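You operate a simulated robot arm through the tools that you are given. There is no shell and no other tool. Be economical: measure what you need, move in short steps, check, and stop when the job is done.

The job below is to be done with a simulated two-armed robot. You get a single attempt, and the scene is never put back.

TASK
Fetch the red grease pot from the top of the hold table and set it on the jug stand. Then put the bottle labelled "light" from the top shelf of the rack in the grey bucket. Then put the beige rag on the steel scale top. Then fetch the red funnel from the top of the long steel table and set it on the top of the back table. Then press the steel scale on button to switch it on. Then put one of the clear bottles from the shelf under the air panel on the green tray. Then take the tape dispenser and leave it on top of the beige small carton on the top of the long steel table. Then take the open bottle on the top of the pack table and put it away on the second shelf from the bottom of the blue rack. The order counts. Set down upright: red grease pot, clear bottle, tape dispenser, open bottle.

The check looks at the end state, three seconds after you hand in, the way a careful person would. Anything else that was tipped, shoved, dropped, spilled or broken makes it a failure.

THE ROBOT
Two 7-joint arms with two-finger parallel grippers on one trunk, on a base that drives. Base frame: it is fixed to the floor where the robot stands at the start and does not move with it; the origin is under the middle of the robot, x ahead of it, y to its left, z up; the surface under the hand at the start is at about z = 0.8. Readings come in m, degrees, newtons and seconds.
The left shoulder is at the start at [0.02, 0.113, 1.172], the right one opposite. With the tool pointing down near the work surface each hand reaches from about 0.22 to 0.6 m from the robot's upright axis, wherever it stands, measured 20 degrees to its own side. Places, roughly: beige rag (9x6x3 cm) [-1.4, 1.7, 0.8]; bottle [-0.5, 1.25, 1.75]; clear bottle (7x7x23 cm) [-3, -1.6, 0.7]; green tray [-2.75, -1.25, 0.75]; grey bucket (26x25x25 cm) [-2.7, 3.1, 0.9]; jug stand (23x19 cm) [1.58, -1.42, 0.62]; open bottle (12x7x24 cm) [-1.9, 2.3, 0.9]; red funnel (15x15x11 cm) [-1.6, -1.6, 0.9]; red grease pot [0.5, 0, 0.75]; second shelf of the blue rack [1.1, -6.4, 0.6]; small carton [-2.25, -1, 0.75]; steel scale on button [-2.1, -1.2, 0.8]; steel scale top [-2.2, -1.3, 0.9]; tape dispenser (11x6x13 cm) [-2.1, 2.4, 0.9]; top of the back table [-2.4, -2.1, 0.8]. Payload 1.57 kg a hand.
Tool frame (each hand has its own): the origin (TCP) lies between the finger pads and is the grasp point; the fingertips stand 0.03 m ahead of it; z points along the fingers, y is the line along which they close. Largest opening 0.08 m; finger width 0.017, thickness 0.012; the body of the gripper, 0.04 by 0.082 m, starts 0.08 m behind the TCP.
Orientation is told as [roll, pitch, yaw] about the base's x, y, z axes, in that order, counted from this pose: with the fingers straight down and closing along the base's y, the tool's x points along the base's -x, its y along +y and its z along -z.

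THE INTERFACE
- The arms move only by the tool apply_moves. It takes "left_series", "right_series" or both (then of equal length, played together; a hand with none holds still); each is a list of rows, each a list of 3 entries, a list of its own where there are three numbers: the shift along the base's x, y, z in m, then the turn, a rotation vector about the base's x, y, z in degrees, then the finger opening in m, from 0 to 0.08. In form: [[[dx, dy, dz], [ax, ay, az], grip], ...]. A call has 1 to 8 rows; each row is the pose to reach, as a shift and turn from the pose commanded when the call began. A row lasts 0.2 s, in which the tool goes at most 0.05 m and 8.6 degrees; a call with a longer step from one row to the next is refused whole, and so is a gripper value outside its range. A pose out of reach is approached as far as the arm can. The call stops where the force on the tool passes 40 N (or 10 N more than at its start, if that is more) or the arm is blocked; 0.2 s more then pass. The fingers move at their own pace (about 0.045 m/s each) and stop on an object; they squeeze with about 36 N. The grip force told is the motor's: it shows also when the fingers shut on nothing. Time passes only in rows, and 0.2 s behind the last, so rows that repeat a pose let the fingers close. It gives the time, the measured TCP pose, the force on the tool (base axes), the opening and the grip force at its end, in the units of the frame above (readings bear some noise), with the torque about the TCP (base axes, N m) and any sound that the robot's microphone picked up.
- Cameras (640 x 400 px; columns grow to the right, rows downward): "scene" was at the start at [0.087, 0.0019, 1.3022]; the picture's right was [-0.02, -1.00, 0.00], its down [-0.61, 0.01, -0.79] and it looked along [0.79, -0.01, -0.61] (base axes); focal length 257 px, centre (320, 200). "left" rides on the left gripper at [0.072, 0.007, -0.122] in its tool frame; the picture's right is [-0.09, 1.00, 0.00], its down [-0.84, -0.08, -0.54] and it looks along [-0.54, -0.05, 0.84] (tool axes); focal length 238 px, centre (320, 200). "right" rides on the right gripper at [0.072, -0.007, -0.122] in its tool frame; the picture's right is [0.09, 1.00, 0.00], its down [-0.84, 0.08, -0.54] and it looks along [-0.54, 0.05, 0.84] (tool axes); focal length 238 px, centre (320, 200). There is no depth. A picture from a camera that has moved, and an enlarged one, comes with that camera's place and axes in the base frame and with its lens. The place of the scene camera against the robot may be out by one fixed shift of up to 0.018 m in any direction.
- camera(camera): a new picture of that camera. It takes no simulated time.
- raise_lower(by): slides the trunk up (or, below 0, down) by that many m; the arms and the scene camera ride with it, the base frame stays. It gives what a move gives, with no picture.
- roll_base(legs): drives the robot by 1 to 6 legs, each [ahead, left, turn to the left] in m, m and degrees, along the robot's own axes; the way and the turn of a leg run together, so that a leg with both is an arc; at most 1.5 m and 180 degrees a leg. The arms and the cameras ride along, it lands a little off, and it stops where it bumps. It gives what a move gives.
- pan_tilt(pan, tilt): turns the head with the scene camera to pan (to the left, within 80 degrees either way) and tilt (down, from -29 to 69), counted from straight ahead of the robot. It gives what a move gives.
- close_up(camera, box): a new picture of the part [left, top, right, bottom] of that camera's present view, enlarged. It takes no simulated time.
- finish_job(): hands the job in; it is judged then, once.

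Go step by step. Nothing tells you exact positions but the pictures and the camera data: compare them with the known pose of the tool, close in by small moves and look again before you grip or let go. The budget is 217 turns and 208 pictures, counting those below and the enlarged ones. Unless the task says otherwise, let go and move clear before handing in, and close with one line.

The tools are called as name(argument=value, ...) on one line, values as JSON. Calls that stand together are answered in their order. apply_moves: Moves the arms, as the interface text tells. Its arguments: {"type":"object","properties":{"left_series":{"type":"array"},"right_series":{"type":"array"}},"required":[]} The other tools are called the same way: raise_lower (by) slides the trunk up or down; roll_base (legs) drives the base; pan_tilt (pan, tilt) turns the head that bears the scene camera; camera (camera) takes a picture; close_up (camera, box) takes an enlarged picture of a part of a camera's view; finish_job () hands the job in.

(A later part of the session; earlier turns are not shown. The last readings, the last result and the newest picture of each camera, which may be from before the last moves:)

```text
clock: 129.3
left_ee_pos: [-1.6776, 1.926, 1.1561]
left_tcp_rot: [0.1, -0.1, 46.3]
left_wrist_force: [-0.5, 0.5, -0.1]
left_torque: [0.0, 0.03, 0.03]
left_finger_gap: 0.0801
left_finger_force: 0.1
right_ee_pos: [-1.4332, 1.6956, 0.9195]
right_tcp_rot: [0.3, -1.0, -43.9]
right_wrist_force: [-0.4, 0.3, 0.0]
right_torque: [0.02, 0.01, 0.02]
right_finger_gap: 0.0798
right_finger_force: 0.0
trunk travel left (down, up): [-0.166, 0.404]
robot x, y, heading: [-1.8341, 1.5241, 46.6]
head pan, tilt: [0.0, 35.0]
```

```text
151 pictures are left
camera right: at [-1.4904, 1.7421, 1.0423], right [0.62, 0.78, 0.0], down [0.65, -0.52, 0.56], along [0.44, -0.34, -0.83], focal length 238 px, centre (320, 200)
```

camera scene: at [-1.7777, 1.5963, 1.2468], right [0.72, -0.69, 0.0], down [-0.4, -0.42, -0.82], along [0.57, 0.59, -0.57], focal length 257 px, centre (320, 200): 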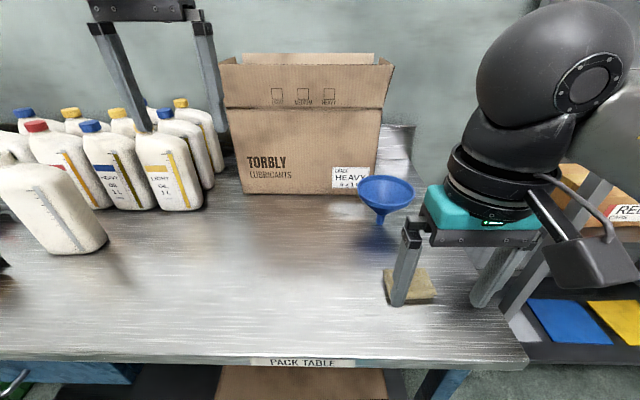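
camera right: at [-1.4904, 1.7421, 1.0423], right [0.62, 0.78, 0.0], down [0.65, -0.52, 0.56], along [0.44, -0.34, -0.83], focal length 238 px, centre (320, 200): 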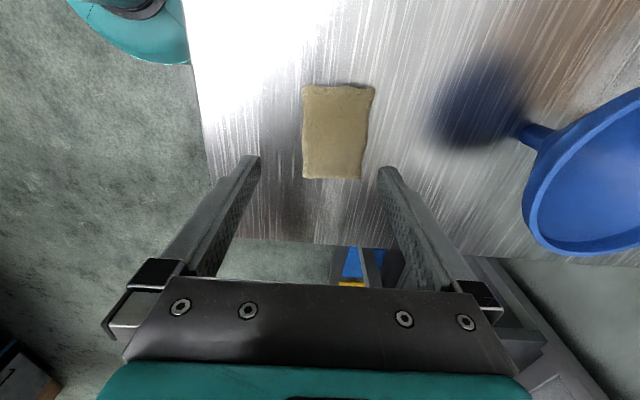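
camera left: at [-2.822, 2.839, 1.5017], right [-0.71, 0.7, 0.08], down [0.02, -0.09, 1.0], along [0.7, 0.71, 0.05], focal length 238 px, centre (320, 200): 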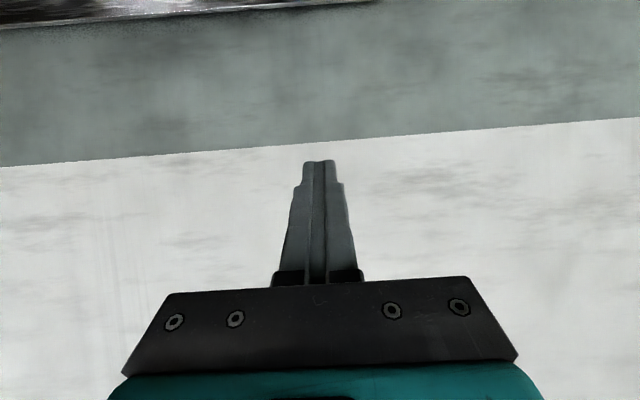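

Rag centre is about 1.7 cm along the closing direction from the hand. I correct this and descend to just above the table.

apply_moves(right_series=[[[0.008, 0.015, -0.02], [0, 0, 0], 0.08], [[0.009, 0.017, -0.045], [0, 0, 0], 0.08], [[0.009, 0.017, -0.07], [0, 0, 0], 0.08], [[0.009, 0.017, -0.078], [0, 0, 0], 0.08]])

camera(camera="right")

close_up(camera="scene", box=[340, 180, 520, 320])

```text
clock: 130.3
left_ee_pos: [-1.6779, 1.927, 1.1561]
left_tcp_rot: [0.2, -0.1, 46.4]
left_wrist_force: [0.2, 0.8, 0.2]
left_torque: [-0.03, 0.0, 0.0]
left_finger_gap: 0.08
left_finger_force: 0.0
right_ee_pos: [-1.4247, 1.7165, 0.8431]
right_tcp_rot: [0.3, -0.9, -43.8]
right_wrist_force: [1.0, 0.6, -0.4]
right_torque: [-0.02, 0.01, -0.01]
right_finger_gap: 0.08
right_finger_force: 0.1
trunk travel left (down, up): [-0.166, 0.404]
robot x, y, heading: [-1.8392, 1.523, 46.4]
head pan, tilt: [0.0, 35.0]
```

```text
150 pictures are left
camera right: at [-1.4816, 1.7595, 0.9649], right [0.62, 0.78, 0.0], down [0.65, -0.52, 0.56], along [0.44, -0.34, -0.83], focal length 238 px, centre (320, 200)
```

right: 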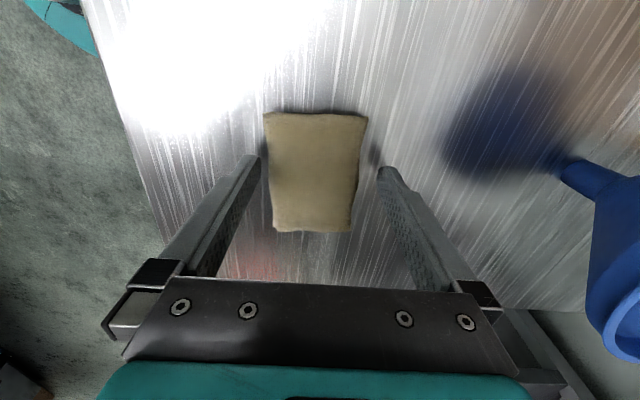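

```text
2.86 times, centred on (430, 250) of scene
camera zoom: at [-1.778, 1.596, 1.2469], right [0.72, -0.69, 0.0], down [-0.4, -0.41, -0.82], along [0.57, 0.59, -0.57], focal length 735 px, centre (6, 57)
```

zoom: 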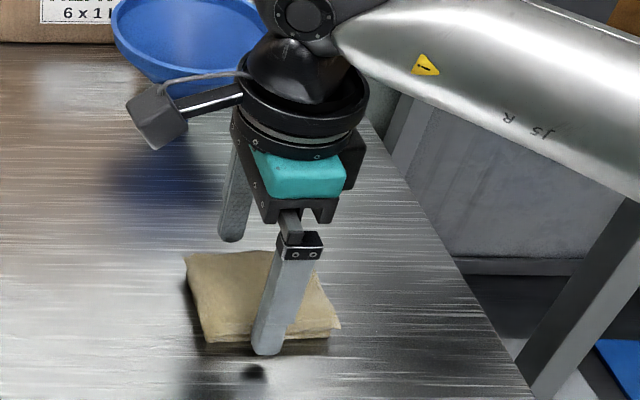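

The rag is between the fingers. I go 8 mm lower and close.

apply_moves(right_series=[[[0, 0, -0.004], [0, 0, 0], 0.08], [[0, 0, -0.008], [0, 0, 0], 0.08], [[0, 0, -0.008], [0, 0, 0], 0.05], [[0, 0, -0.008], [0, 0, 0], 0.03], [[0, 0, -0.008], [0, 0, 0], 0.02], [[0, 0, -0.003], [0, 0, 0], 0.02], [[0, 0, 0.01], [0, 0, 0], 0.02], [[0, 0, 0.03], [0, 0, 0], 0.02]])

camera(camera="right")

```text
clock: 132.1
left_ee_pos: [-1.6784, 1.926, 1.1554]
left_tcp_rot: [0.2, 0.0, 46.2]
left_wrist_force: [0.7, -0.6, -1.2]
left_torque: [0.03, 0.01, 0.05]
left_finger_gap: 0.0803
left_finger_force: 0.0
right_ee_pos: [-1.4242, 1.7126, 0.875]
right_tcp_rot: [0.3, -1.0, -43.8]
right_wrist_force: [0.2, -0.8, -0.5]
right_torque: [0.02, -0.02, 0.0]
right_finger_gap: 0.0568
right_finger_force: 35.9
trunk travel left (down, up): [-0.166, 0.404]
robot x, y, heading: [-1.8358, 1.5239, 46.6]
head pan, tilt: [0.0, 35.0]
```

```text
148 pictures are left
camera right: at [-1.4815, 1.7589, 0.9954], right [0.62, 0.78, 0.0], down [0.65, -0.52, 0.56], along [0.44, -0.34, -0.83], focal length 238 px, centre (320, 200)
```

right: 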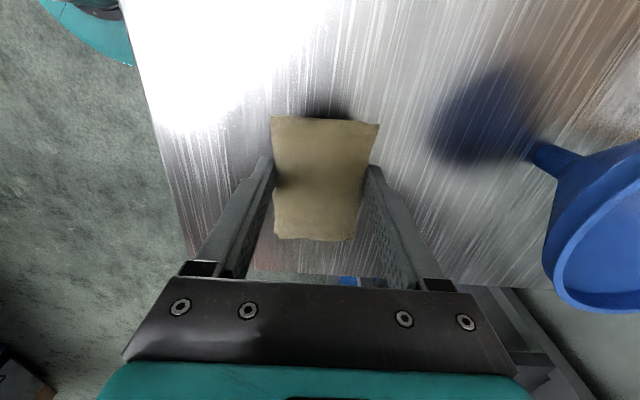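

The rag is held. I lift and retract, back off from the table, and turn towards the long steel table.

apply_moves(right_series=[[[0, 0, 0.03], [0, 0, 0], 0.02], [[0, 0, 0.06], [0, 0, 8], 0.02], [[-0.01, -0.01, 0.1], [0, 0, 16], 0.02], [[-0.03, -0.03, 0.14], [0, 0, 24], 0.02], [[-0.05, -0.05, 0.18], [0, 0, 32], 0.02], [[-0.07, -0.07, 0.2], [0, 0, 40], 0.02], [[-0.09, -0.09, 0.22], [0, 0, 48], 0.02], [[-0.11, -0.11, 0.22], [0, 0, 56], 0.02]])

roll_base(legs=[[-0.5, 0, 0], [0, 0, -175]])

pan_tilt(pan=0, tilt=20)

camera(camera="scene")

```text
clock: 133.9
left_ee_pos: [-1.6783, 1.9268, 1.156]
left_tcp_rot: [0.1, 0.0, 46.2]
left_wrist_force: [0.2, 0.0, -0.8]
left_torque: [-0.01, -0.01, 0.01]
left_finger_gap: 0.0797
left_finger_force: 0.0
right_ee_pos: [-1.5322, 1.6056, 1.0935]
right_tcp_rot: [0.3, -1.0, 12.3]
right_wrist_force: [-0.7, -0.3, 0.5]
right_torque: [-0.02, 0.01, 0.01]
right_finger_gap: 0.0568
right_finger_force: 35.9
trunk travel left (down, up): [-0.166, 0.404]
robot x, y, heading: [-1.8354, 1.5234, 46.3]
head pan, tilt: [0.0, 35.0]
```

```text
clock: 143.9
left_ee_pos: [-2.2839, 0.7423, 1.1563]
left_tcp_rot: [0.1, 0.0, -126.5]
left_wrist_force: [0.6, 0.0, -0.8]
left_torque: [0.03, -0.01, -0.01]
left_finger_gap: 0.0801
left_finger_force: 0.1
right_ee_pos: [-2.4688, 1.0428, 1.0932]
right_tcp_rot: [0.3, -0.9, -160.7]
right_wrist_force: [0.7, -0.1, -0.6]
right_torque: [-0.01, 0.02, -0.03]
right_finger_gap: 0.0567
right_finger_force: 36.1
trunk travel left (down, up): [-0.166, 0.404]
robot x, y, heading: [-2.1762, 1.1617, -126.6]
head pan, tilt: [0.0, 35.0]
```

```text
clock: 144.7
left_ee_pos: [-2.2849, 0.7429, 1.1555]
left_tcp_rot: [0.1, 0.0, -126.6]
left_wrist_force: [0.1, -0.3, 0.0]
left_torque: [0.04, -0.04, 0.02]
left_finger_gap: 0.0798
left_finger_force: 0.1
right_ee_pos: [-2.4682, 1.0434, 1.093]
right_tcp_rot: [0.3, -0.9, -160.6]
right_wrist_force: [-0.7, -0.4, -0.3]
right_torque: [0.0, -0.05, 0.02]
right_finger_gap: 0.0567
right_finger_force: 35.8
trunk travel left (down, up): [-0.166, 0.404]
robot x, y, heading: [-2.1755, 1.162, -126.7]
head pan, tilt: [0.0, 20.0]
```

```text
147 pictures are left
camera scene: at [-2.2481, 1.0837, 1.2707], right [-0.8, 0.6, 0.0], down [0.2, 0.28, -0.94], along [-0.56, -0.75, -0.34], focal length 257 px, centre (320, 200)
```

scene: 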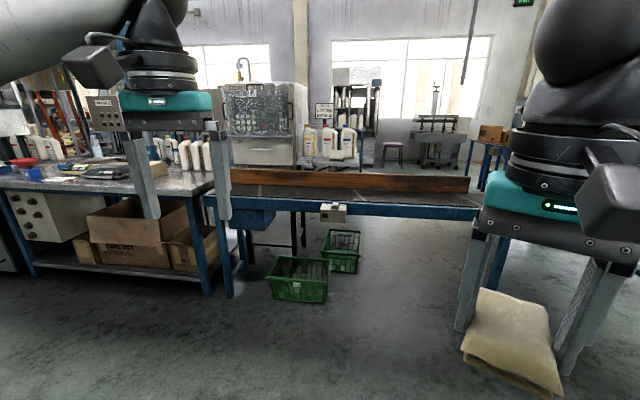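

The long steel table is ahead to the left, its front edge at the far side of the aisle. I drive over to face the scale, stopping short of the table.

roll_base(legs=[[0, 0, -5.8], [0.1, 1.2, 0], [0.85, 0.64, 0]])

pan_tilt(pan=0, tilt=30)

camera(camera="scene")

```text
clock: 156.4
left_ee_pos: [-1.5804, -1.1902, 1.155]
left_tcp_rot: [0.1, 0.0, -131.1]
left_wrist_force: [-0.1, -0.6, 0.5]
left_torque: [-0.01, 0.02, -0.02]
left_finger_gap: 0.0798
left_finger_force: 0.2
right_ee_pos: [-1.741, -0.8758, 1.0938]
right_tcp_rot: [0.2, -0.9, -165.2]
right_wrist_force: [0.6, 0.6, -0.5]
right_torque: [0.0, -0.02, 0.04]
right_finger_gap: 0.0569
right_finger_force: 36.4
trunk travel left (down, up): [-0.166, 0.404]
robot x, y, heading: [-1.4412, -0.779, -130.9]
head pan, tilt: [0.0, 20.0]
```

```text
clock: 157.1
left_ee_pos: [-1.5801, -1.1906, 1.1562]
left_tcp_rot: [0.1, 0.0, -131.0]
left_wrist_force: [0.2, -0.5, -0.1]
left_torque: [-0.02, -0.01, 0.01]
left_finger_gap: 0.0802
left_finger_force: 0.1
right_ee_pos: [-1.7416, -0.876, 1.0935]
right_tcp_rot: [0.3, -1.0, -165.2]
right_wrist_force: [-0.6, 0.1, -0.3]
right_torque: [-0.02, -0.04, -0.02]
right_finger_gap: 0.0567
right_finger_force: 36.1
trunk travel left (down, up): [-0.166, 0.404]
robot x, y, heading: [-1.4389, -0.7802, -131.2]
head pan, tilt: [0.0, 30.0]
```

```text
146 pictures are left
camera scene: at [-1.5164, -0.8509, 1.2547], right [-0.75, 0.66, 0.0], down [0.33, 0.38, -0.87], along [-0.57, -0.65, -0.5], focal length 257 px, centre (320, 200)
```

scene: 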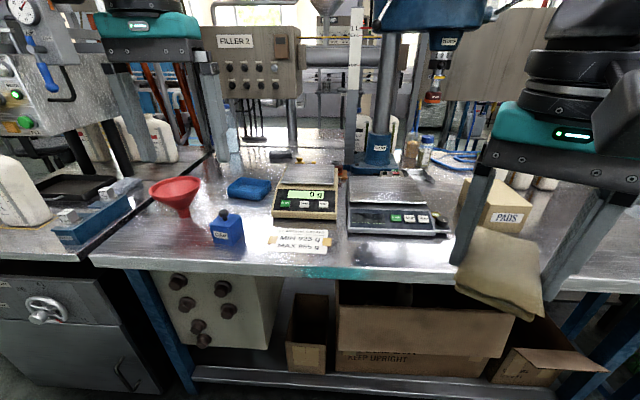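

Two scales stand here: a lit beige one, and a dark steel one at the right near (-2.2, -1.29). I'll enlarge them.

close_up(camera="scene", box=[260, 140, 540, 315])

close_up(camera="scene", box=[335, 165, 455, 240])

```text
2.29 times, centred on (400, 228) of scene
camera zoom: at [-1.5164, -0.8509, 1.2547], right [-0.75, 0.66, 0.0], down [0.33, 0.38, -0.87], along [-0.57, -0.65, -0.5], focal length 588 px, centre (137, 137)
```

zoom: 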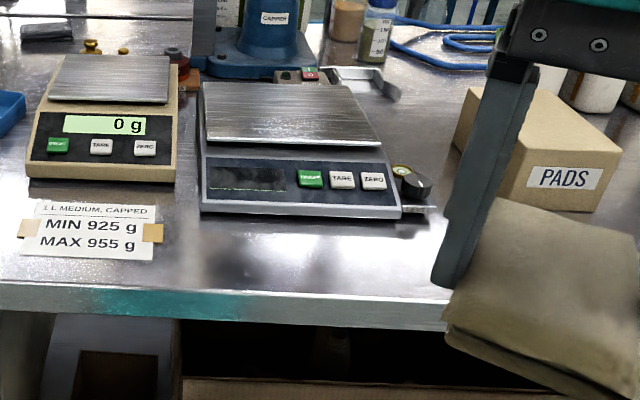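

```text
5.33 times, centred on (395, 202) of scene
camera zoom: at [-1.5164, -0.8509, 1.2547], right [-0.75, 0.66, 0.0], down [0.33, 0.38, -0.87], along [-0.57, -0.65, -0.5], focal length 1373 px, centre (-80, 187)
```

zoom: 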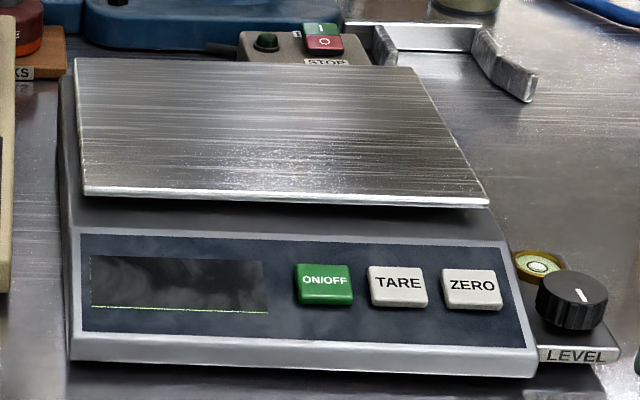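

The steel scale has a green ON/OFF button, and its display is dark. I drive forward 0.3 m to bring the pan in reach.

roll_base(legs=[[0.3, 0, -1]])

pan_tilt(pan=-12, tilt=40)

camera(camera="scene")

camera(camera="right")

```text
clock: 159.2
left_ee_pos: [-1.7839, -1.4112, 1.1551]
left_tcp_rot: [0.1, 0.0, -131.9]
left_wrist_force: [0.2, -0.9, 0.3]
left_torque: [0.04, 0.0, 0.0]
left_finger_gap: 0.0798
left_finger_force: 0.1
right_ee_pos: [-1.9386, -1.0942, 1.0941]
right_tcp_rot: [0.3, -0.9, -166.1]
right_wrist_force: [-0.4, -0.1, 0.4]
right_torque: [-0.01, 0.03, -0.01]
right_finger_gap: 0.0567
right_finger_force: 35.8
trunk travel left (down, up): [-0.166, 0.404]
robot x, y, heading: [-1.6413, -0.9997, -131.9]
head pan, tilt: [0.0, 30.0]
```

```text
clock: 159.9
left_ee_pos: [-1.7828, -1.4105, 1.1562]
left_tcp_rot: [0.1, 0.0, -132.0]
left_wrist_force: [-0.3, 0.1, 0.0]
left_torque: [0.03, 0.01, 0.02]
left_finger_gap: 0.08
left_finger_force: 0.0
right_ee_pos: [-1.9395, -1.0938, 1.0932]
right_tcp_rot: [0.2, -1.0, -166.2]
right_wrist_force: [-0.7, 0.4, -0.7]
right_torque: [-0.05, 0.02, 0.0]
right_finger_gap: 0.0567
right_finger_force: 36.3
trunk travel left (down, up): [-0.166, 0.404]
robot x, y, heading: [-1.6369, -0.9983, -132.0]
head pan, tilt: [-12.0, 40.0]
```

```text
143 pictures are left
camera scene: at [-1.7222, -1.0552, 1.2394], right [-0.59, 0.81, 0.0], down [0.52, 0.38, -0.77], along [-0.62, -0.45, -0.64], focal length 257 px, centre (320, 200)
```

scene: 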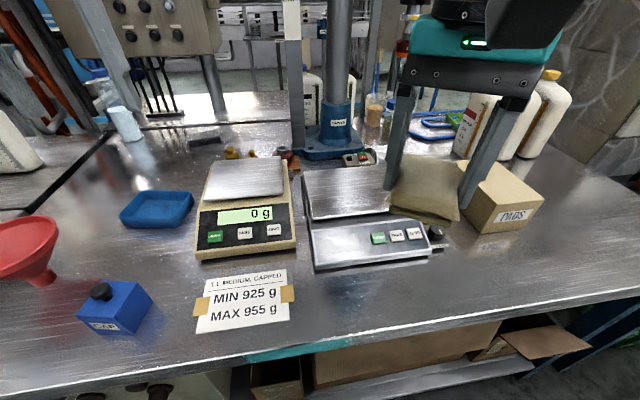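

```text
142 pictures are left
camera right: at [-1.8679, -1.0697, 1.2152], right [0.33, -0.94, 0.0], down [-0.79, -0.27, 0.56], along [-0.52, -0.19, -0.83], focal length 238 px, centre (320, 200)
```

right: 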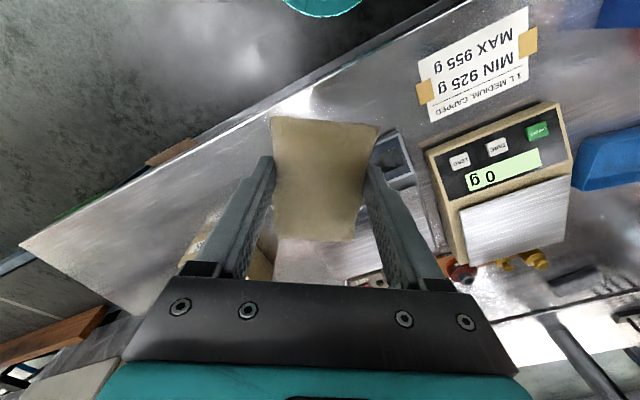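

By triangulation the table top is at about z 0.84 and the steel scale's pan centre at about (-2.105, -1.245, 0.90). A machine head overhangs nearby, so I check its height before reaching in.

pan_tilt(pan=-15, tilt=8)

camera(camera="scene")

```text
clock: 160.9
left_ee_pos: [-1.7832, -1.4105, 1.1555]
left_tcp_rot: [0.2, 0.0, -131.9]
left_wrist_force: [-0.4, -0.4, -0.4]
left_torque: [0.01, 0.0, -0.03]
left_finger_gap: 0.08
left_finger_force: 0.0
right_ee_pos: [-1.9368, -1.0935, 1.0921]
right_tcp_rot: [0.3, -1.0, -166.1]
right_wrist_force: [-0.7, -1.4, 0.3]
right_torque: [-0.02, 0.01, 0.0]
right_finger_gap: 0.0566
right_finger_force: 36.5
trunk travel left (down, up): [-0.166, 0.404]
robot x, y, heading: [-1.6325, -0.9964, -131.9]
head pan, tilt: [-15.0, 8.0]
```

```text
141 pictures are left
camera scene: at [-1.7311, -1.0557, 1.2902], right [-0.55, 0.84, 0.0], down [0.12, 0.08, -0.99], along [-0.83, -0.54, -0.14], focal length 257 px, centre (320, 200)
```

scene: 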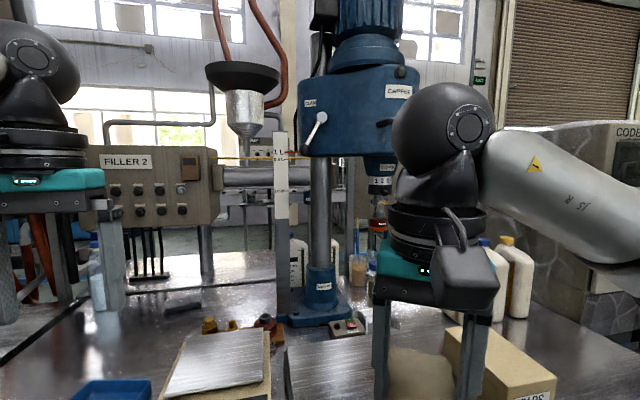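

The capper's head is above z 1.3 and behind the pan, so there's room. I move the rag above the pan and align the hand with it.

apply_moves(right_series=[[[-0.032, -0.029, 0], [0, 0, 6.8], 0.02], [[-0.064, -0.058, 0], [0, 0, 13.6], 0.02], [[-0.096, -0.087, 0], [0, 0, 20.4], 0.02], [[-0.128, -0.116, -0.01], [0, 0, 27.2], 0.02], [[-0.16, -0.145, -0.03], [0, 0, 34], 0.02], [[-0.16, -0.145, -0.06], [0, 0, 34], 0.02], [[-0.16, -0.145, -0.09], [0, 0, 34], 0.02]])

pan_tilt(pan=-15, tilt=40)

camera(camera="scene")

camera(camera="right")

```text
clock: 162.5
left_ee_pos: [-1.7816, -1.4108, 1.1557]
left_tcp_rot: [0.0, -0.1, -131.9]
left_wrist_force: [-0.1, -0.1, -0.4]
left_torque: [-0.02, 0.0, 0.0]
left_finger_gap: 0.0802
left_finger_force: 0.1
right_ee_pos: [-2.0985, -1.2405, 1.0026]
right_tcp_rot: [0.3, -0.8, -132.0]
right_wrist_force: [0.2, -0.4, 0.4]
right_torque: [-0.01, 0.02, 0.02]
right_finger_gap: 0.0569
right_finger_force: 35.6
trunk travel left (down, up): [-0.166, 0.404]
robot x, y, heading: [-1.6399, -1.0017, -131.9]
head pan, tilt: [-15.0, 8.0]
```

```text
clock: 163.4
left_ee_pos: [-1.7842, -1.4109, 1.1556]
left_tcp_rot: [0.1, 0.0, -131.9]
left_wrist_force: [0.5, 0.2, -0.3]
left_torque: [-0.04, 0.03, 0.01]
left_finger_gap: 0.0798
left_finger_force: 0.1
right_ee_pos: [-2.0982, -1.2403, 1.0024]
right_tcp_rot: [0.3, -1.0, -132.0]
right_wrist_force: [-0.4, -0.4, 0.8]
right_torque: [0.03, -0.03, -0.01]
right_finger_gap: 0.0567
right_finger_force: 36.2
trunk travel left (down, up): [-0.166, 0.404]
robot x, y, heading: [-1.6346, -1.0032, -131.8]
head pan, tilt: [-15.0, 40.0]
```

```text
140 pictures are left
camera scene: at [-1.7247, -1.0515, 1.2394], right [-0.55, 0.84, 0.0], down [0.54, 0.35, -0.77], along [-0.64, -0.42, -0.64], focal length 257 px, centre (320, 200)
```

scene: 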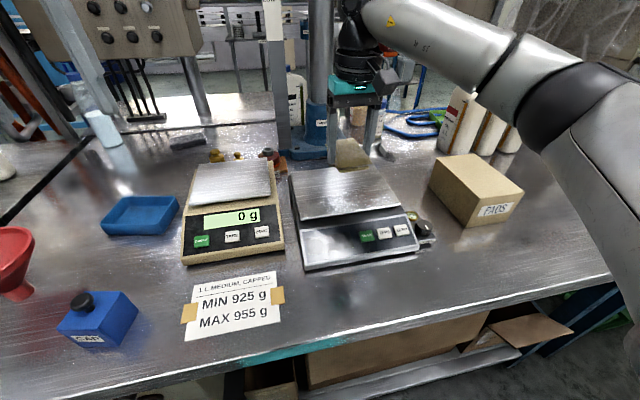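

```text
139 pictures are left
camera right: at [-2.0541, -1.1806, 1.1252], right [0.8, -0.6, 0.0], down [-0.5, -0.66, 0.56], along [-0.33, -0.45, -0.83], focal length 238 px, centre (320, 200)
```

right: 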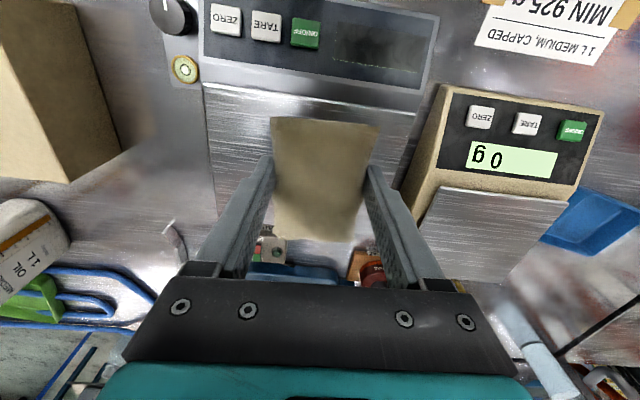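

The pan's centre works out to about (-2.138, -1.268), so I shift 4.5 cm further in and lower.

apply_moves(right_series=[[[-0.019, -0.014, 0], [0, 0, 0], 0.02], [[-0.038, -0.028, 0], [0, 0, 0], 0.02], [[-0.038, -0.028, -0.02], [0, 0, 0], 0.02], [[-0.038, -0.028, -0.04], [0, 0, 0], 0.02], [[-0.038, -0.028, -0.05], [0, 0, 0], 0.02], [[-0.038, -0.028, -0.055], [0, 0, 0], 0.02], [[-0.038, -0.028, -0.06], [0, 0, 0], 0.02]])

close_up(camera="scene", box=[260, 80, 440, 280])

camera(camera="right")

```text
clock: 165.0
left_ee_pos: [-1.7831, -1.4105, 1.1569]
left_tcp_rot: [0.2, 0.0, -131.9]
left_wrist_force: [-0.4, -0.4, -0.2]
left_torque: [0.04, 0.04, 0.01]
left_finger_gap: 0.0804
left_finger_force: 0.1
right_ee_pos: [-2.1356, -1.2665, 0.9439]
right_tcp_rot: [0.3, -1.0, -132.1]
right_wrist_force: [0.4, 0.0, -1.0]
right_torque: [-0.02, 0.0, 0.01]
right_finger_gap: 0.0565
right_finger_force: 35.7
trunk travel left (down, up): [-0.166, 0.404]
robot x, y, heading: [-1.6392, -1.0025, -132.0]
head pan, tilt: [-15.0, 40.0]
```

```text
2.00 times, centred on (350, 180) of scene
camera zoom: at [-1.7247, -1.0515, 1.2393], right [-0.55, 0.84, 0.0], down [0.54, 0.35, -0.77], along [-0.64, -0.42, -0.64], focal length 515 px, centre (260, 240)
```

zoom: 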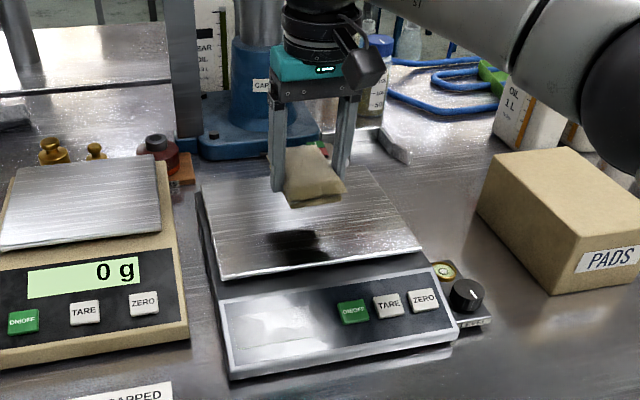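

```text
137 pictures are left
camera right: at [-2.091, -1.208, 1.0655], right [0.8, -0.6, 0.0], down [-0.5, -0.66, 0.56], along [-0.33, -0.45, -0.83], focal length 238 px, centre (320, 200)
```

right: 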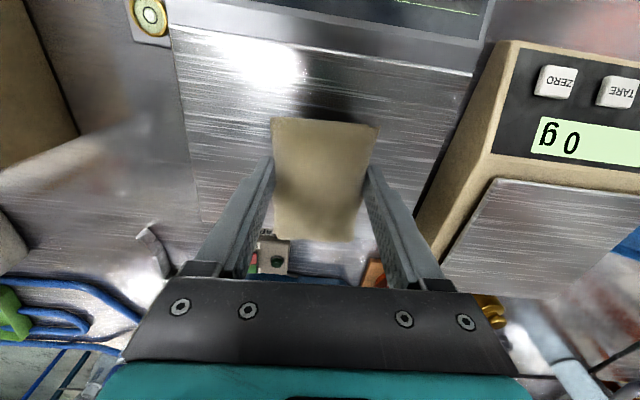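

The rag is still a couple of cm above the pan; I lower further.

apply_moves(right_series=[[[0, 0, -0.006], [0, 0, 0], 0.02], [[0, 0, -0.012], [0, 0, 0], 0.02], [[0, 0, -0.017], [0, 0, 0], 0.02]])

close_up(camera="scene", box=[310, 120, 410, 230])

```text
clock: 165.8
left_ee_pos: [-1.7834, -1.4104, 1.1558]
left_tcp_rot: [0.0, -0.1, -131.9]
left_wrist_force: [1.0, 0.5, -0.1]
left_torque: [0.0, 0.0, 0.0]
left_finger_gap: 0.08
left_finger_force: 0.1
right_ee_pos: [-2.1355, -1.2672, 0.9258]
right_tcp_rot: [0.4, -0.9, -132.1]
right_wrist_force: [0.0, 0.0, -1.1]
right_torque: [0.0, -0.01, 0.01]
right_finger_gap: 0.0567
right_finger_force: 35.9
trunk travel left (down, up): [-0.166, 0.404]
robot x, y, heading: [-1.6357, -1.002, -131.8]
head pan, tilt: [-15.0, 40.0]
```

```text
3.64 times, centred on (360, 175) of scene
camera zoom: at [-1.7247, -1.0515, 1.2393], right [-0.55, 0.84, 0.0], down [0.54, 0.35, -0.77], along [-0.64, -0.42, -0.64], focal length 936 px, centre (174, 291)
```

zoom: 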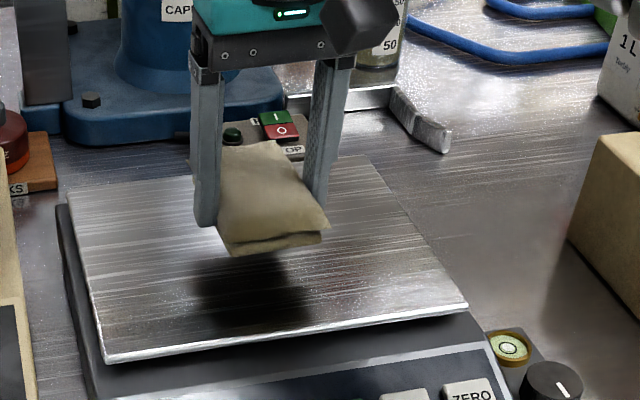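

apply_moves(right_series=[[[0, 0, -0.005], [0, 0, 0], 0.02], [[0, 0, -0.01], [0, 0, 0], 0.02]])

close_up(camera="scene", box=[310, 120, 410, 230])

```text
clock: 166.4
left_ee_pos: [-1.7834, -1.4098, 1.156]
left_tcp_rot: [0.1, 0.1, -131.9]
left_wrist_force: [-0.4, 0.1, 0.1]
left_torque: [0.02, -0.05, 0.0]
left_finger_gap: 0.0799
left_finger_force: 0.0
right_ee_pos: [-2.1357, -1.2674, 0.9175]
right_tcp_rot: [0.3, -1.1, -132.1]
right_wrist_force: [-0.1, -1.3, -0.5]
right_torque: [0.0, 0.01, -0.01]
right_finger_gap: 0.0569
right_finger_force: 36.5
trunk travel left (down, up): [-0.166, 0.404]
robot x, y, heading: [-1.6375, -1.0001, -132.1]
head pan, tilt: [-15.0, 40.0]
```

```text
3.64 times, centred on (360, 175) of scene
camera zoom: at [-1.7248, -1.0515, 1.2393], right [-0.55, 0.84, 0.0], down [0.54, 0.35, -0.77], along [-0.64, -0.42, -0.64], focal length 936 px, centre (174, 291)
```

zoom: 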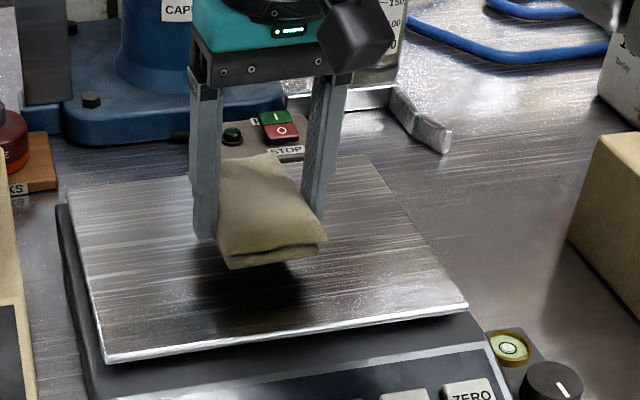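

apply_moves(right_series=[[[0, 0, -0.004], [0, 0, 0], 0.02], [[0, 0, -0.008], [0, 0, 0], 0.02], [[0, 0, -0.011], [0, 0, 0], 0.02]])

close_up(camera="scene", box=[310, 120, 410, 230])

```text
clock: 167.2
left_ee_pos: [-1.7828, -1.4101, 1.1567]
left_tcp_rot: [0.2, 0.0, -131.9]
left_wrist_force: [0.5, -0.1, -0.5]
left_torque: [0.01, -0.02, 0.02]
left_finger_gap: 0.0801
left_finger_force: 0.2
right_ee_pos: [-2.1358, -1.2677, 0.9058]
right_tcp_rot: [0.3, -1.0, -132.1]
right_wrist_force: [0.7, 1.3, -0.5]
right_torque: [0.01, -0.01, -0.01]
right_finger_gap: 0.0569
right_finger_force: 36.2
trunk travel left (down, up): [-0.166, 0.404]
robot x, y, heading: [-1.6418, -1.0032, -131.9]
head pan, tilt: [-15.0, 40.0]
```

```text
3.64 times, centred on (360, 175) of scene
camera zoom: at [-1.7247, -1.0515, 1.2393], right [-0.55, 0.84, 0.0], down [0.54, 0.35, -0.77], along [-0.64, -0.42, -0.64], focal length 936 px, centre (174, 291)
```

zoom: 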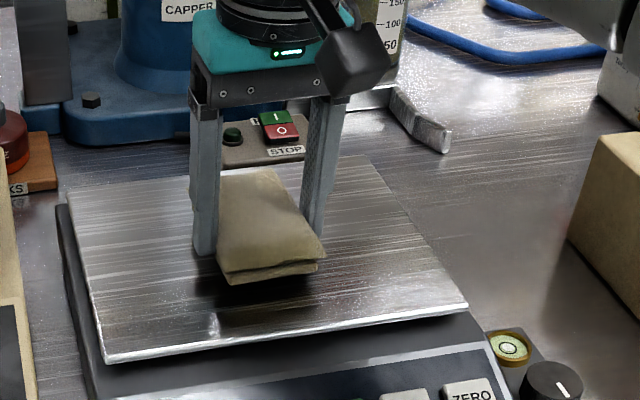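

apply_moves(right_series=[[[0, 0, -0.003], [0, 0, 0], 0.02], [[0, 0, -0.006], [0, 0, 0], 0.02]])

close_up(camera="scene", box=[310, 120, 410, 230])

```text
clock: 167.8
left_ee_pos: [-1.7833, -1.4101, 1.1565]
left_tcp_rot: [0.0, 0.0, -132.0]
left_wrist_force: [-0.1, -0.5, 0.0]
left_torque: [-0.01, -0.02, 0.03]
left_finger_gap: 0.08
left_finger_force: 0.0
right_ee_pos: [-2.1367, -1.2671, 0.8999]
right_tcp_rot: [0.3, -1.0, -132.1]
right_wrist_force: [0.3, 0.1, -0.4]
right_torque: [0.03, 0.06, 0.0]
right_finger_gap: 0.0569
right_finger_force: 36.1
trunk travel left (down, up): [-0.166, 0.404]
robot x, y, heading: [-1.6414, -1.0008, -132.0]
head pan, tilt: [-15.0, 40.0]
```

```text
3.64 times, centred on (360, 175) of scene
camera zoom: at [-1.7247, -1.0515, 1.2393], right [-0.55, 0.84, 0.0], down [0.54, 0.35, -0.77], along [-0.64, -0.42, -0.64], focal length 936 px, centre (174, 291)
```

zoom: 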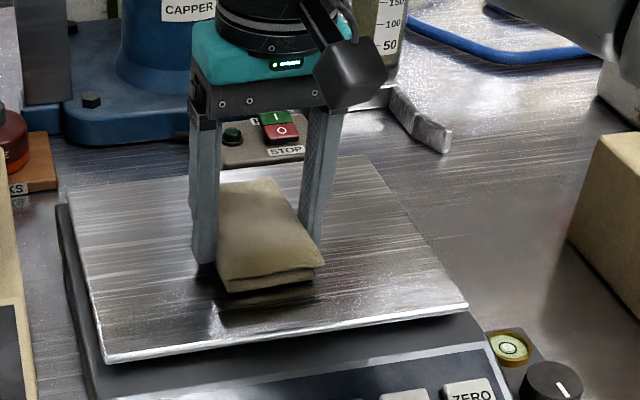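

It is practically on the pan. I go 3 mm lower, open, and lift clear.

apply_moves(right_series=[[[0, 0, -0.003], [0, 0, 0], 0.02], [[0, 0, -0.003], [0, 0, 0], 0.07], [[0, 0, -0.003], [0, 0, 0], 0.08], [[0, 0, 0.0], [0, 0, 0], 0.08], [[0, 0, 0.025], [0, 0, 0], 0.08], [[0, 0, 0.06], [0, 0, 0], 0.08], [[0.02, 0.02, 0.1], [0, 0, 0], 0.08], [[0.05, 0.05, 0.13], [0, 0, 0], 0.08]])

pan_tilt(pan=0, tilt=40)

camera(camera="scene")

camera(camera="left")

```text
refused: row 8 steps farther than a row can; nothing moved
```

```text
clock: 168.6
left_ee_pos: [-1.7819, -1.4112, 1.1571]
left_tcp_rot: [0.0, 0.1, -131.8]
left_wrist_force: [0.0, 0.9, 0.7]
left_torque: [-0.02, 0.01, 0.0]
left_finger_gap: 0.08
left_finger_force: 0.0
right_ee_pos: [-2.1365, -1.2677, 0.8987]
right_tcp_rot: [0.3, -1.0, -132.0]
right_wrist_force: [-0.2, 0.4, -0.4]
right_torque: [0.02, -0.04, 0.0]
right_finger_gap: 0.0568
right_finger_force: 35.7
trunk travel left (down, up): [-0.166, 0.404]
robot x, y, heading: [-1.637, -0.9996, -132.3]
head pan, tilt: [0.0, 40.0]
```

```text
132 pictures are left
camera scene: at [-1.7103, -1.0683, 1.2393], right [-0.74, 0.67, 0.0], down [0.43, 0.48, -0.77], along [-0.51, -0.57, -0.64], focal length 257 px, centre (320, 200)
```

scene: 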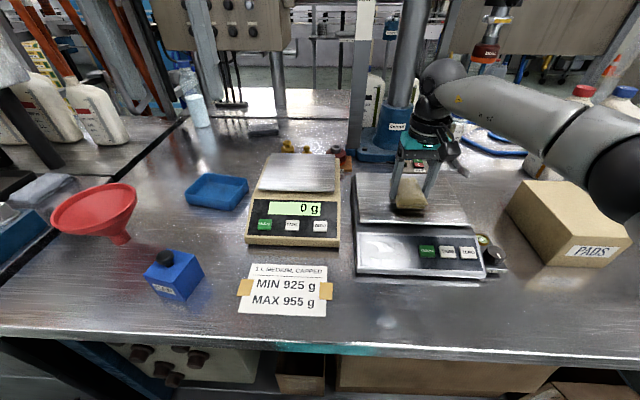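

```text
131 pictures are left
camera left: at [-1.7298, -1.3617, 1.2769], right [0.68, -0.73, 0.0], down [-0.62, -0.57, 0.54], along [-0.4, -0.37, -0.84], focal length 238 px, centre (320, 200)
```

left: 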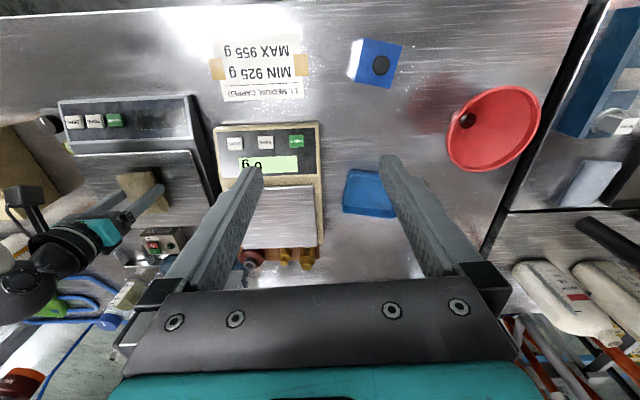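

apply_moves(right_series=[[[0, 0, -0.003], [0, 0, 0], 0.02], [[0, 0, -0.003], [0, 0, 0], 0.07], [[0, 0, -0.003], [0, 0, 0], 0.08], [[0, 0, 0.0], [0, 0, 0], 0.08], [[0, 0, 0.025], [0, 0, 0], 0.08], [[0, 0, 0.06], [0, 0, 0], 0.08], [[0.02, 0.02, 0.09], [0, 0, 0], 0.08], [[0.045, 0.045, 0.11], [0, 0, 0], 0.08]])

close_up(camera="scene", box=[330, 120, 530, 290])

```text
clock: 170.4
left_ee_pos: [-1.7821, -1.412, 1.1557]
left_tcp_rot: [0.1, -0.1, -131.8]
left_wrist_force: [0.2, 0.7, -0.3]
left_torque: [0.05, -0.01, 0.04]
left_finger_gap: 0.0802
left_finger_force: 0.1
right_ee_pos: [-2.0908, -1.2201, 1.0115]
right_tcp_rot: [0.3, -1.0, -132.1]
right_wrist_force: [0.6, 0.4, -0.2]
right_torque: [0.0, -0.02, -0.01]
right_finger_gap: 0.0799
right_finger_force: 0.0
trunk travel left (down, up): [-0.166, 0.404]
robot x, y, heading: [-1.6371, -1.0028, -132.0]
head pan, tilt: [0.0, 40.0]
```

```text
2.35 times, centred on (430, 205) of scene
camera zoom: at [-1.71, -1.068, 1.2394], right [-0.74, 0.67, 0.0], down [0.43, 0.48, -0.77], along [-0.51, -0.57, -0.64], focal length 606 px, centre (61, 188)
```

zoom: 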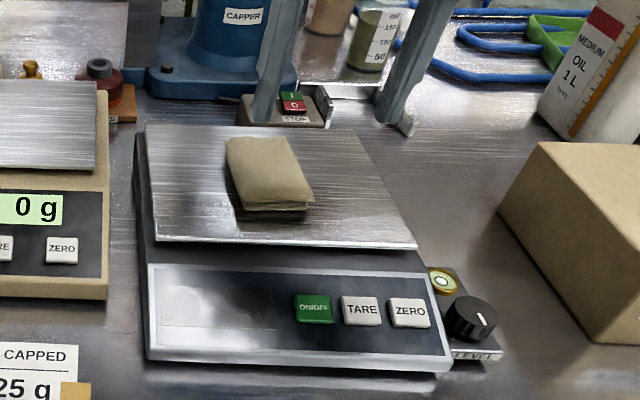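

The rag sits on the steel scale's pan. Next is the red funnel, so I'll look at how it stands.

close_up(camera="scene", box=[30, 160, 220, 310])

close_up(camera="left", box=[400, 50, 580, 200])

pan_tilt(pan=20, tilt=10)

camera(camera="scene")

```text
2.67 times, centred on (125, 235) of scene
camera zoom: at [-1.71, -1.068, 1.2394], right [-0.74, 0.67, 0.0], down [0.43, 0.48, -0.77], along [-0.51, -0.57, -0.64], focal length 686 px, centre (840, 107)
```

zoom: 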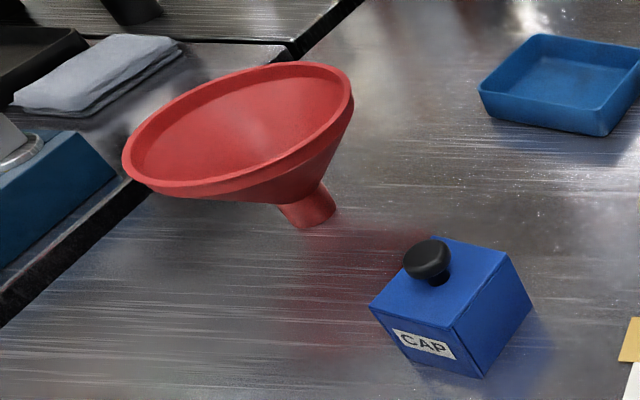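

```text
2.67 times, centred on (490, 125) of left
camera zoom: at [-1.7296, -1.3613, 1.277], right [0.68, -0.73, 0.0], down [-0.62, -0.57, 0.54], along [-0.4, -0.37, -0.84], focal length 636 px, centre (-133, 400)
```

zoom: 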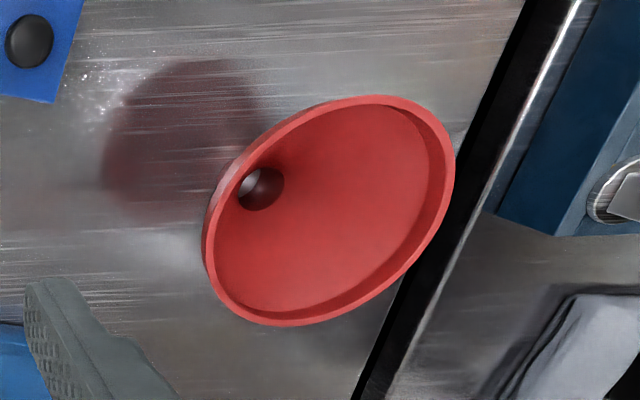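

```text
clock: 171.4
left_ee_pos: [-1.7814, -1.4102, 1.1557]
left_tcp_rot: [0.2, 0.0, -131.9]
left_wrist_force: [-0.6, 0.1, 0.4]
left_torque: [0.0, -0.02, 0.01]
left_finger_gap: 0.0802
left_finger_force: 0.1
right_ee_pos: [-2.0924, -1.2215, 1.0118]
right_tcp_rot: [0.3, -1.0, -132.1]
right_wrist_force: [-0.2, -0.1, -0.6]
right_torque: [0.0, 0.0, 0.01]
right_finger_gap: 0.0798
right_finger_force: 0.1
trunk travel left (down, up): [-0.166, 0.404]
robot x, y, heading: [-1.6354, -1.0026, -132.0]
head pan, tilt: [20.0, 10.0]
```

```text
127 pictures are left
camera scene: at [-1.6882, -1.0913, 1.287], right [-0.93, 0.37, 0.0], down [0.07, 0.16, -0.98], along [-0.37, -0.91, -0.17], focal length 257 px, centre (320, 200)
```

scene: 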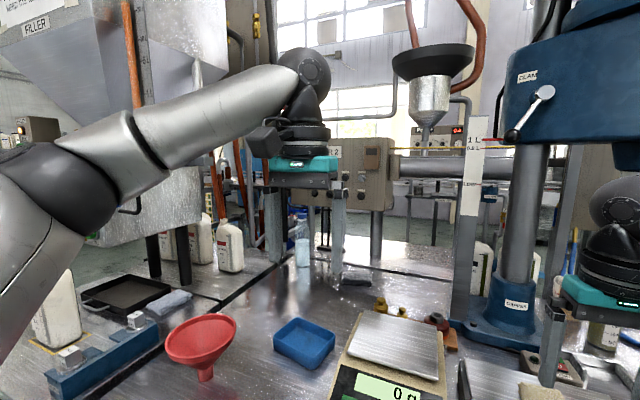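

The funnel stands on its stem at (-1.641, -1.593), rim at z ≈ 0.95. The back table lies behind the long table, so I raise the camera to plan a way round.

raise_lower(by=0.4)

pan_tilt(pan=-5, tilt=25)

camera(camera="scene")

pan_tilt(pan=-60, tilt=25)

camera(camera="scene")

pan_tilt(pan=60, tilt=25)

camera(camera="scene")

```text
clock: 175.2
left_ee_pos: [-1.7826, -1.4115, 1.5561]
left_tcp_rot: [0.2, 0.0, -131.9]
left_wrist_force: [-0.3, -0.4, -0.8]
left_torque: [-0.01, 0.01, 0.02]
left_finger_gap: 0.0799
left_finger_force: 0.0
right_ee_pos: [-2.0926, -1.2219, 1.4108]
right_tcp_rot: [0.3, -1.0, -132.0]
right_wrist_force: [-0.3, -0.2, -0.3]
right_torque: [-0.02, -0.03, -0.07]
right_finger_gap: 0.08
right_finger_force: 0.0
trunk travel left (down, up): [-0.566, 0.004]
robot x, y, heading: [-1.6348, -1.0007, -131.9]
head pan, tilt: [20.0, 10.0]
```

```text
clock: 176.1
left_ee_pos: [-1.7836, -1.4106, 1.5558]
left_tcp_rot: [0.1, 0.1, -131.9]
left_wrist_force: [-0.2, -0.1, -0.2]
left_torque: [0.0, 0.0, -0.01]
left_finger_gap: 0.0801
left_finger_force: 0.1
right_ee_pos: [-2.0919, -1.2213, 1.411]
right_tcp_rot: [0.3, -0.9, -132.2]
right_wrist_force: [0.7, 0.3, 0.0]
right_torque: [0.01, 0.02, -0.01]
right_finger_gap: 0.0799
right_finger_force: 0.1
trunk travel left (down, up): [-0.566, 0.004]
robot x, y, heading: [-1.6392, -1.0028, -132.1]
head pan, tilt: [-5.0, 25.0]
```

```text
126 pictures are left
camera scene: at [-1.7206, -1.068, 1.6627], right [-0.68, 0.73, 0.0], down [0.31, 0.29, -0.91], along [-0.66, -0.62, -0.42], focal length 257 px, centre (320, 200)
```

scene: 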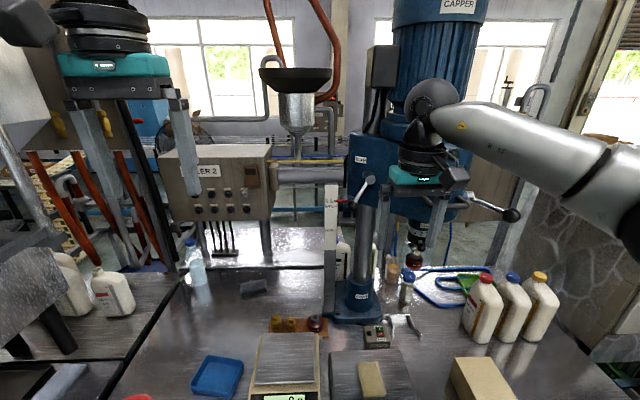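

```text
clock: 177.3
left_ee_pos: [-1.7832, -1.409, 1.5563]
left_tcp_rot: [0.1, 0.0, -131.9]
left_wrist_force: [0.9, -0.6, 0.8]
left_torque: [0.01, 0.01, 0.02]
left_finger_gap: 0.08
left_finger_force: 0.2
right_ee_pos: [-2.0932, -1.2207, 1.4104]
right_tcp_rot: [0.3, -1.0, -132.2]
right_wrist_force: [0.7, -0.3, -0.1]
right_torque: [-0.03, -0.01, 0.0]
right_finger_gap: 0.0802
right_finger_force: 0.0
trunk travel left (down, up): [-0.566, 0.004]
robot x, y, heading: [-1.6339, -1.0008, -132.0]
head pan, tilt: [-60.0, 25.0]
```

```text
125 pictures are left
camera scene: at [-1.7437, -0.9862, 1.6627], right [0.2, 0.98, 0.0], down [0.41, -0.09, -0.91], along [-0.89, 0.19, -0.42], focal length 257 px, centre (320, 200)
```

scene: 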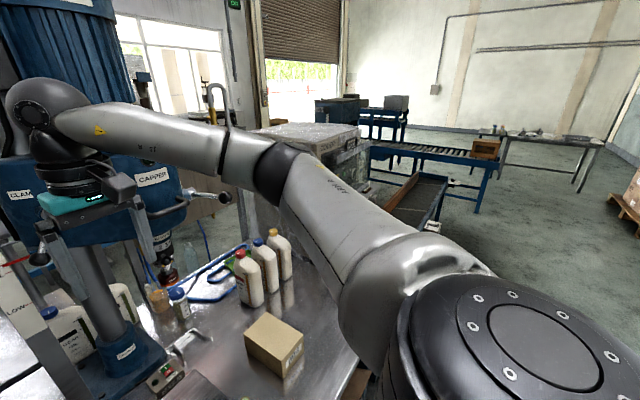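

```text
clock: 179.3
left_ee_pos: [-1.7834, -1.4106, 1.555]
left_tcp_rot: [0.1, 0.1, -131.9]
left_wrist_force: [0.9, 0.3, -0.8]
left_torque: [-0.01, -0.03, 0.03]
left_finger_gap: 0.0796
left_finger_force: 0.1
right_ee_pos: [-2.0935, -1.2216, 1.4112]
right_tcp_rot: [0.4, -0.9, -132.2]
right_wrist_force: [-0.8, 0.0, 0.6]
right_torque: [-0.01, 0.01, 0.03]
right_finger_gap: 0.08
right_finger_force: 0.0
trunk travel left (down, up): [-0.566, 0.004]
robot x, y, heading: [-1.6391, -1.0007, -132.0]
head pan, tilt: [60.0, 25.0]
```

```text
124 pictures are left
camera scene: at [-1.6249, -1.0926, 1.6627], right [-0.95, -0.31, 0.0], down [-0.13, 0.4, -0.91], along [0.28, -0.86, -0.42], focal length 257 px, centre (320, 200)
```

scene: 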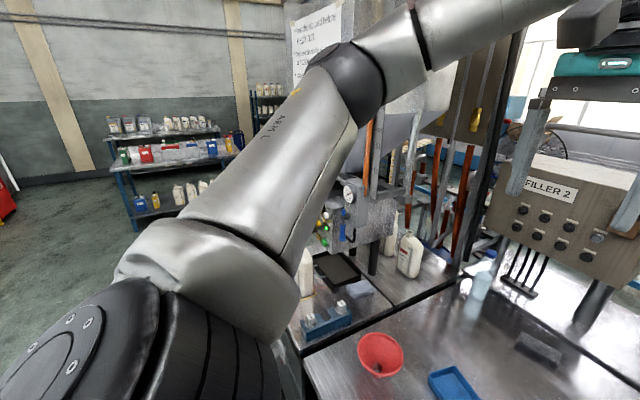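

A way round exists only on the left, past the filler. First I take the funnel by its rim: trunk down, shift left 0.2 m, check with the left camera.

roll_base(legs=[[0, 0.2, 0]])

raise_lower(by=-0.4)

pan_tilt(pan=15, tilt=40)

camera(camera="left")

camera(camera="scene")

```text
clock: 180.9
left_ee_pos: [-1.632, -1.5456, 1.5563]
left_tcp_rot: [0.1, 0.0, -132.0]
left_wrist_force: [0.4, -0.4, -0.2]
left_torque: [-0.02, -0.01, 0.0]
left_finger_gap: 0.0801
left_finger_force: 0.1
right_ee_pos: [-1.9415, -1.3569, 1.4105]
right_tcp_rot: [0.2, -0.9, -132.2]
right_wrist_force: [-0.4, -0.7, 0.7]
right_torque: [0.04, -0.01, 0.03]
right_finger_gap: 0.0799
right_finger_force: 0.0
trunk travel left (down, up): [-0.566, 0.004]
robot x, y, heading: [-1.4866, -1.1363, -131.7]
head pan, tilt: [60.0, 25.0]
```

```text
clock: 184.8
left_ee_pos: [-1.6313, -1.5459, 1.1547]
left_tcp_rot: [0.1, 0.0, -132.0]
left_wrist_force: [0.5, -0.6, 0.1]
left_torque: [0.02, -0.02, -0.01]
left_finger_gap: 0.08
left_finger_force: 0.0
right_ee_pos: [-1.9416, -1.3571, 1.0118]
right_tcp_rot: [0.3, -1.0, -132.1]
right_wrist_force: [0.7, 0.2, 0.0]
right_torque: [0.01, 0.03, 0.04]
right_finger_gap: 0.0798
right_finger_force: 0.1
trunk travel left (down, up): [-0.166, 0.404]
robot x, y, heading: [-1.4853, -1.138, -132.0]
head pan, tilt: [60.0, 25.0]
```

```text
clock: 185.9
left_ee_pos: [-1.6306, -1.546, 1.156]
left_tcp_rot: [0.2, 0.0, -132.1]
left_wrist_force: [0.3, -0.3, -0.7]
left_torque: [-0.04, 0.0, 0.01]
left_finger_gap: 0.0798
left_finger_force: 0.0
right_ee_pos: [-1.9423, -1.3569, 1.0113]
right_tcp_rot: [0.2, -1.1, -132.1]
right_wrist_force: [-0.3, 0.1, 0.0]
right_torque: [0.0, 0.0, 0.0]
right_finger_gap: 0.0802
right_finger_force: 0.0
trunk travel left (down, up): [-0.166, 0.404]
robot x, y, heading: [-1.4845, -1.1366, -132.2]
head pan, tilt: [15.0, 40.0]
```

```text
123 pictures are left
camera left: at [-1.5783, -1.4973, 1.2769], right [0.68, -0.73, 0.0], down [-0.62, -0.57, 0.54], along [-0.4, -0.37, -0.84], focal length 238 px, centre (320, 200)
```

left: 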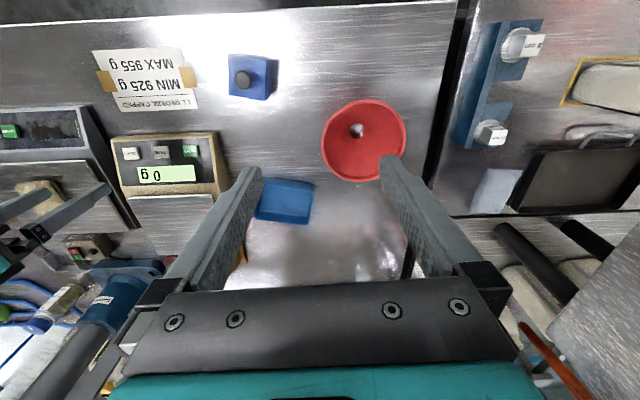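

```text
122 pictures are left
camera scene: at [-1.5403, -1.2167, 1.2394], right [-0.89, 0.45, 0.0], down [0.29, 0.57, -0.77], along [-0.35, -0.68, -0.64], focal length 257 px, centre (320, 200)
```

scene: 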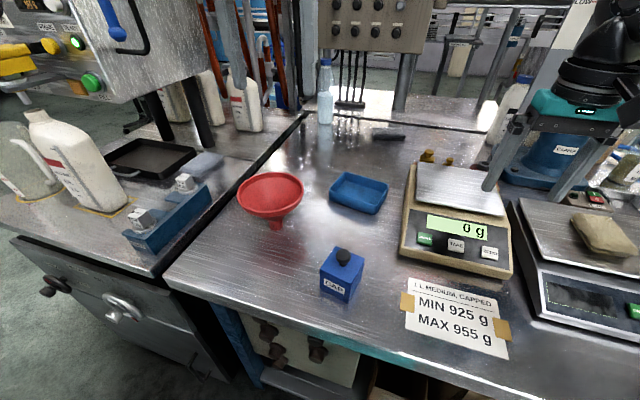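

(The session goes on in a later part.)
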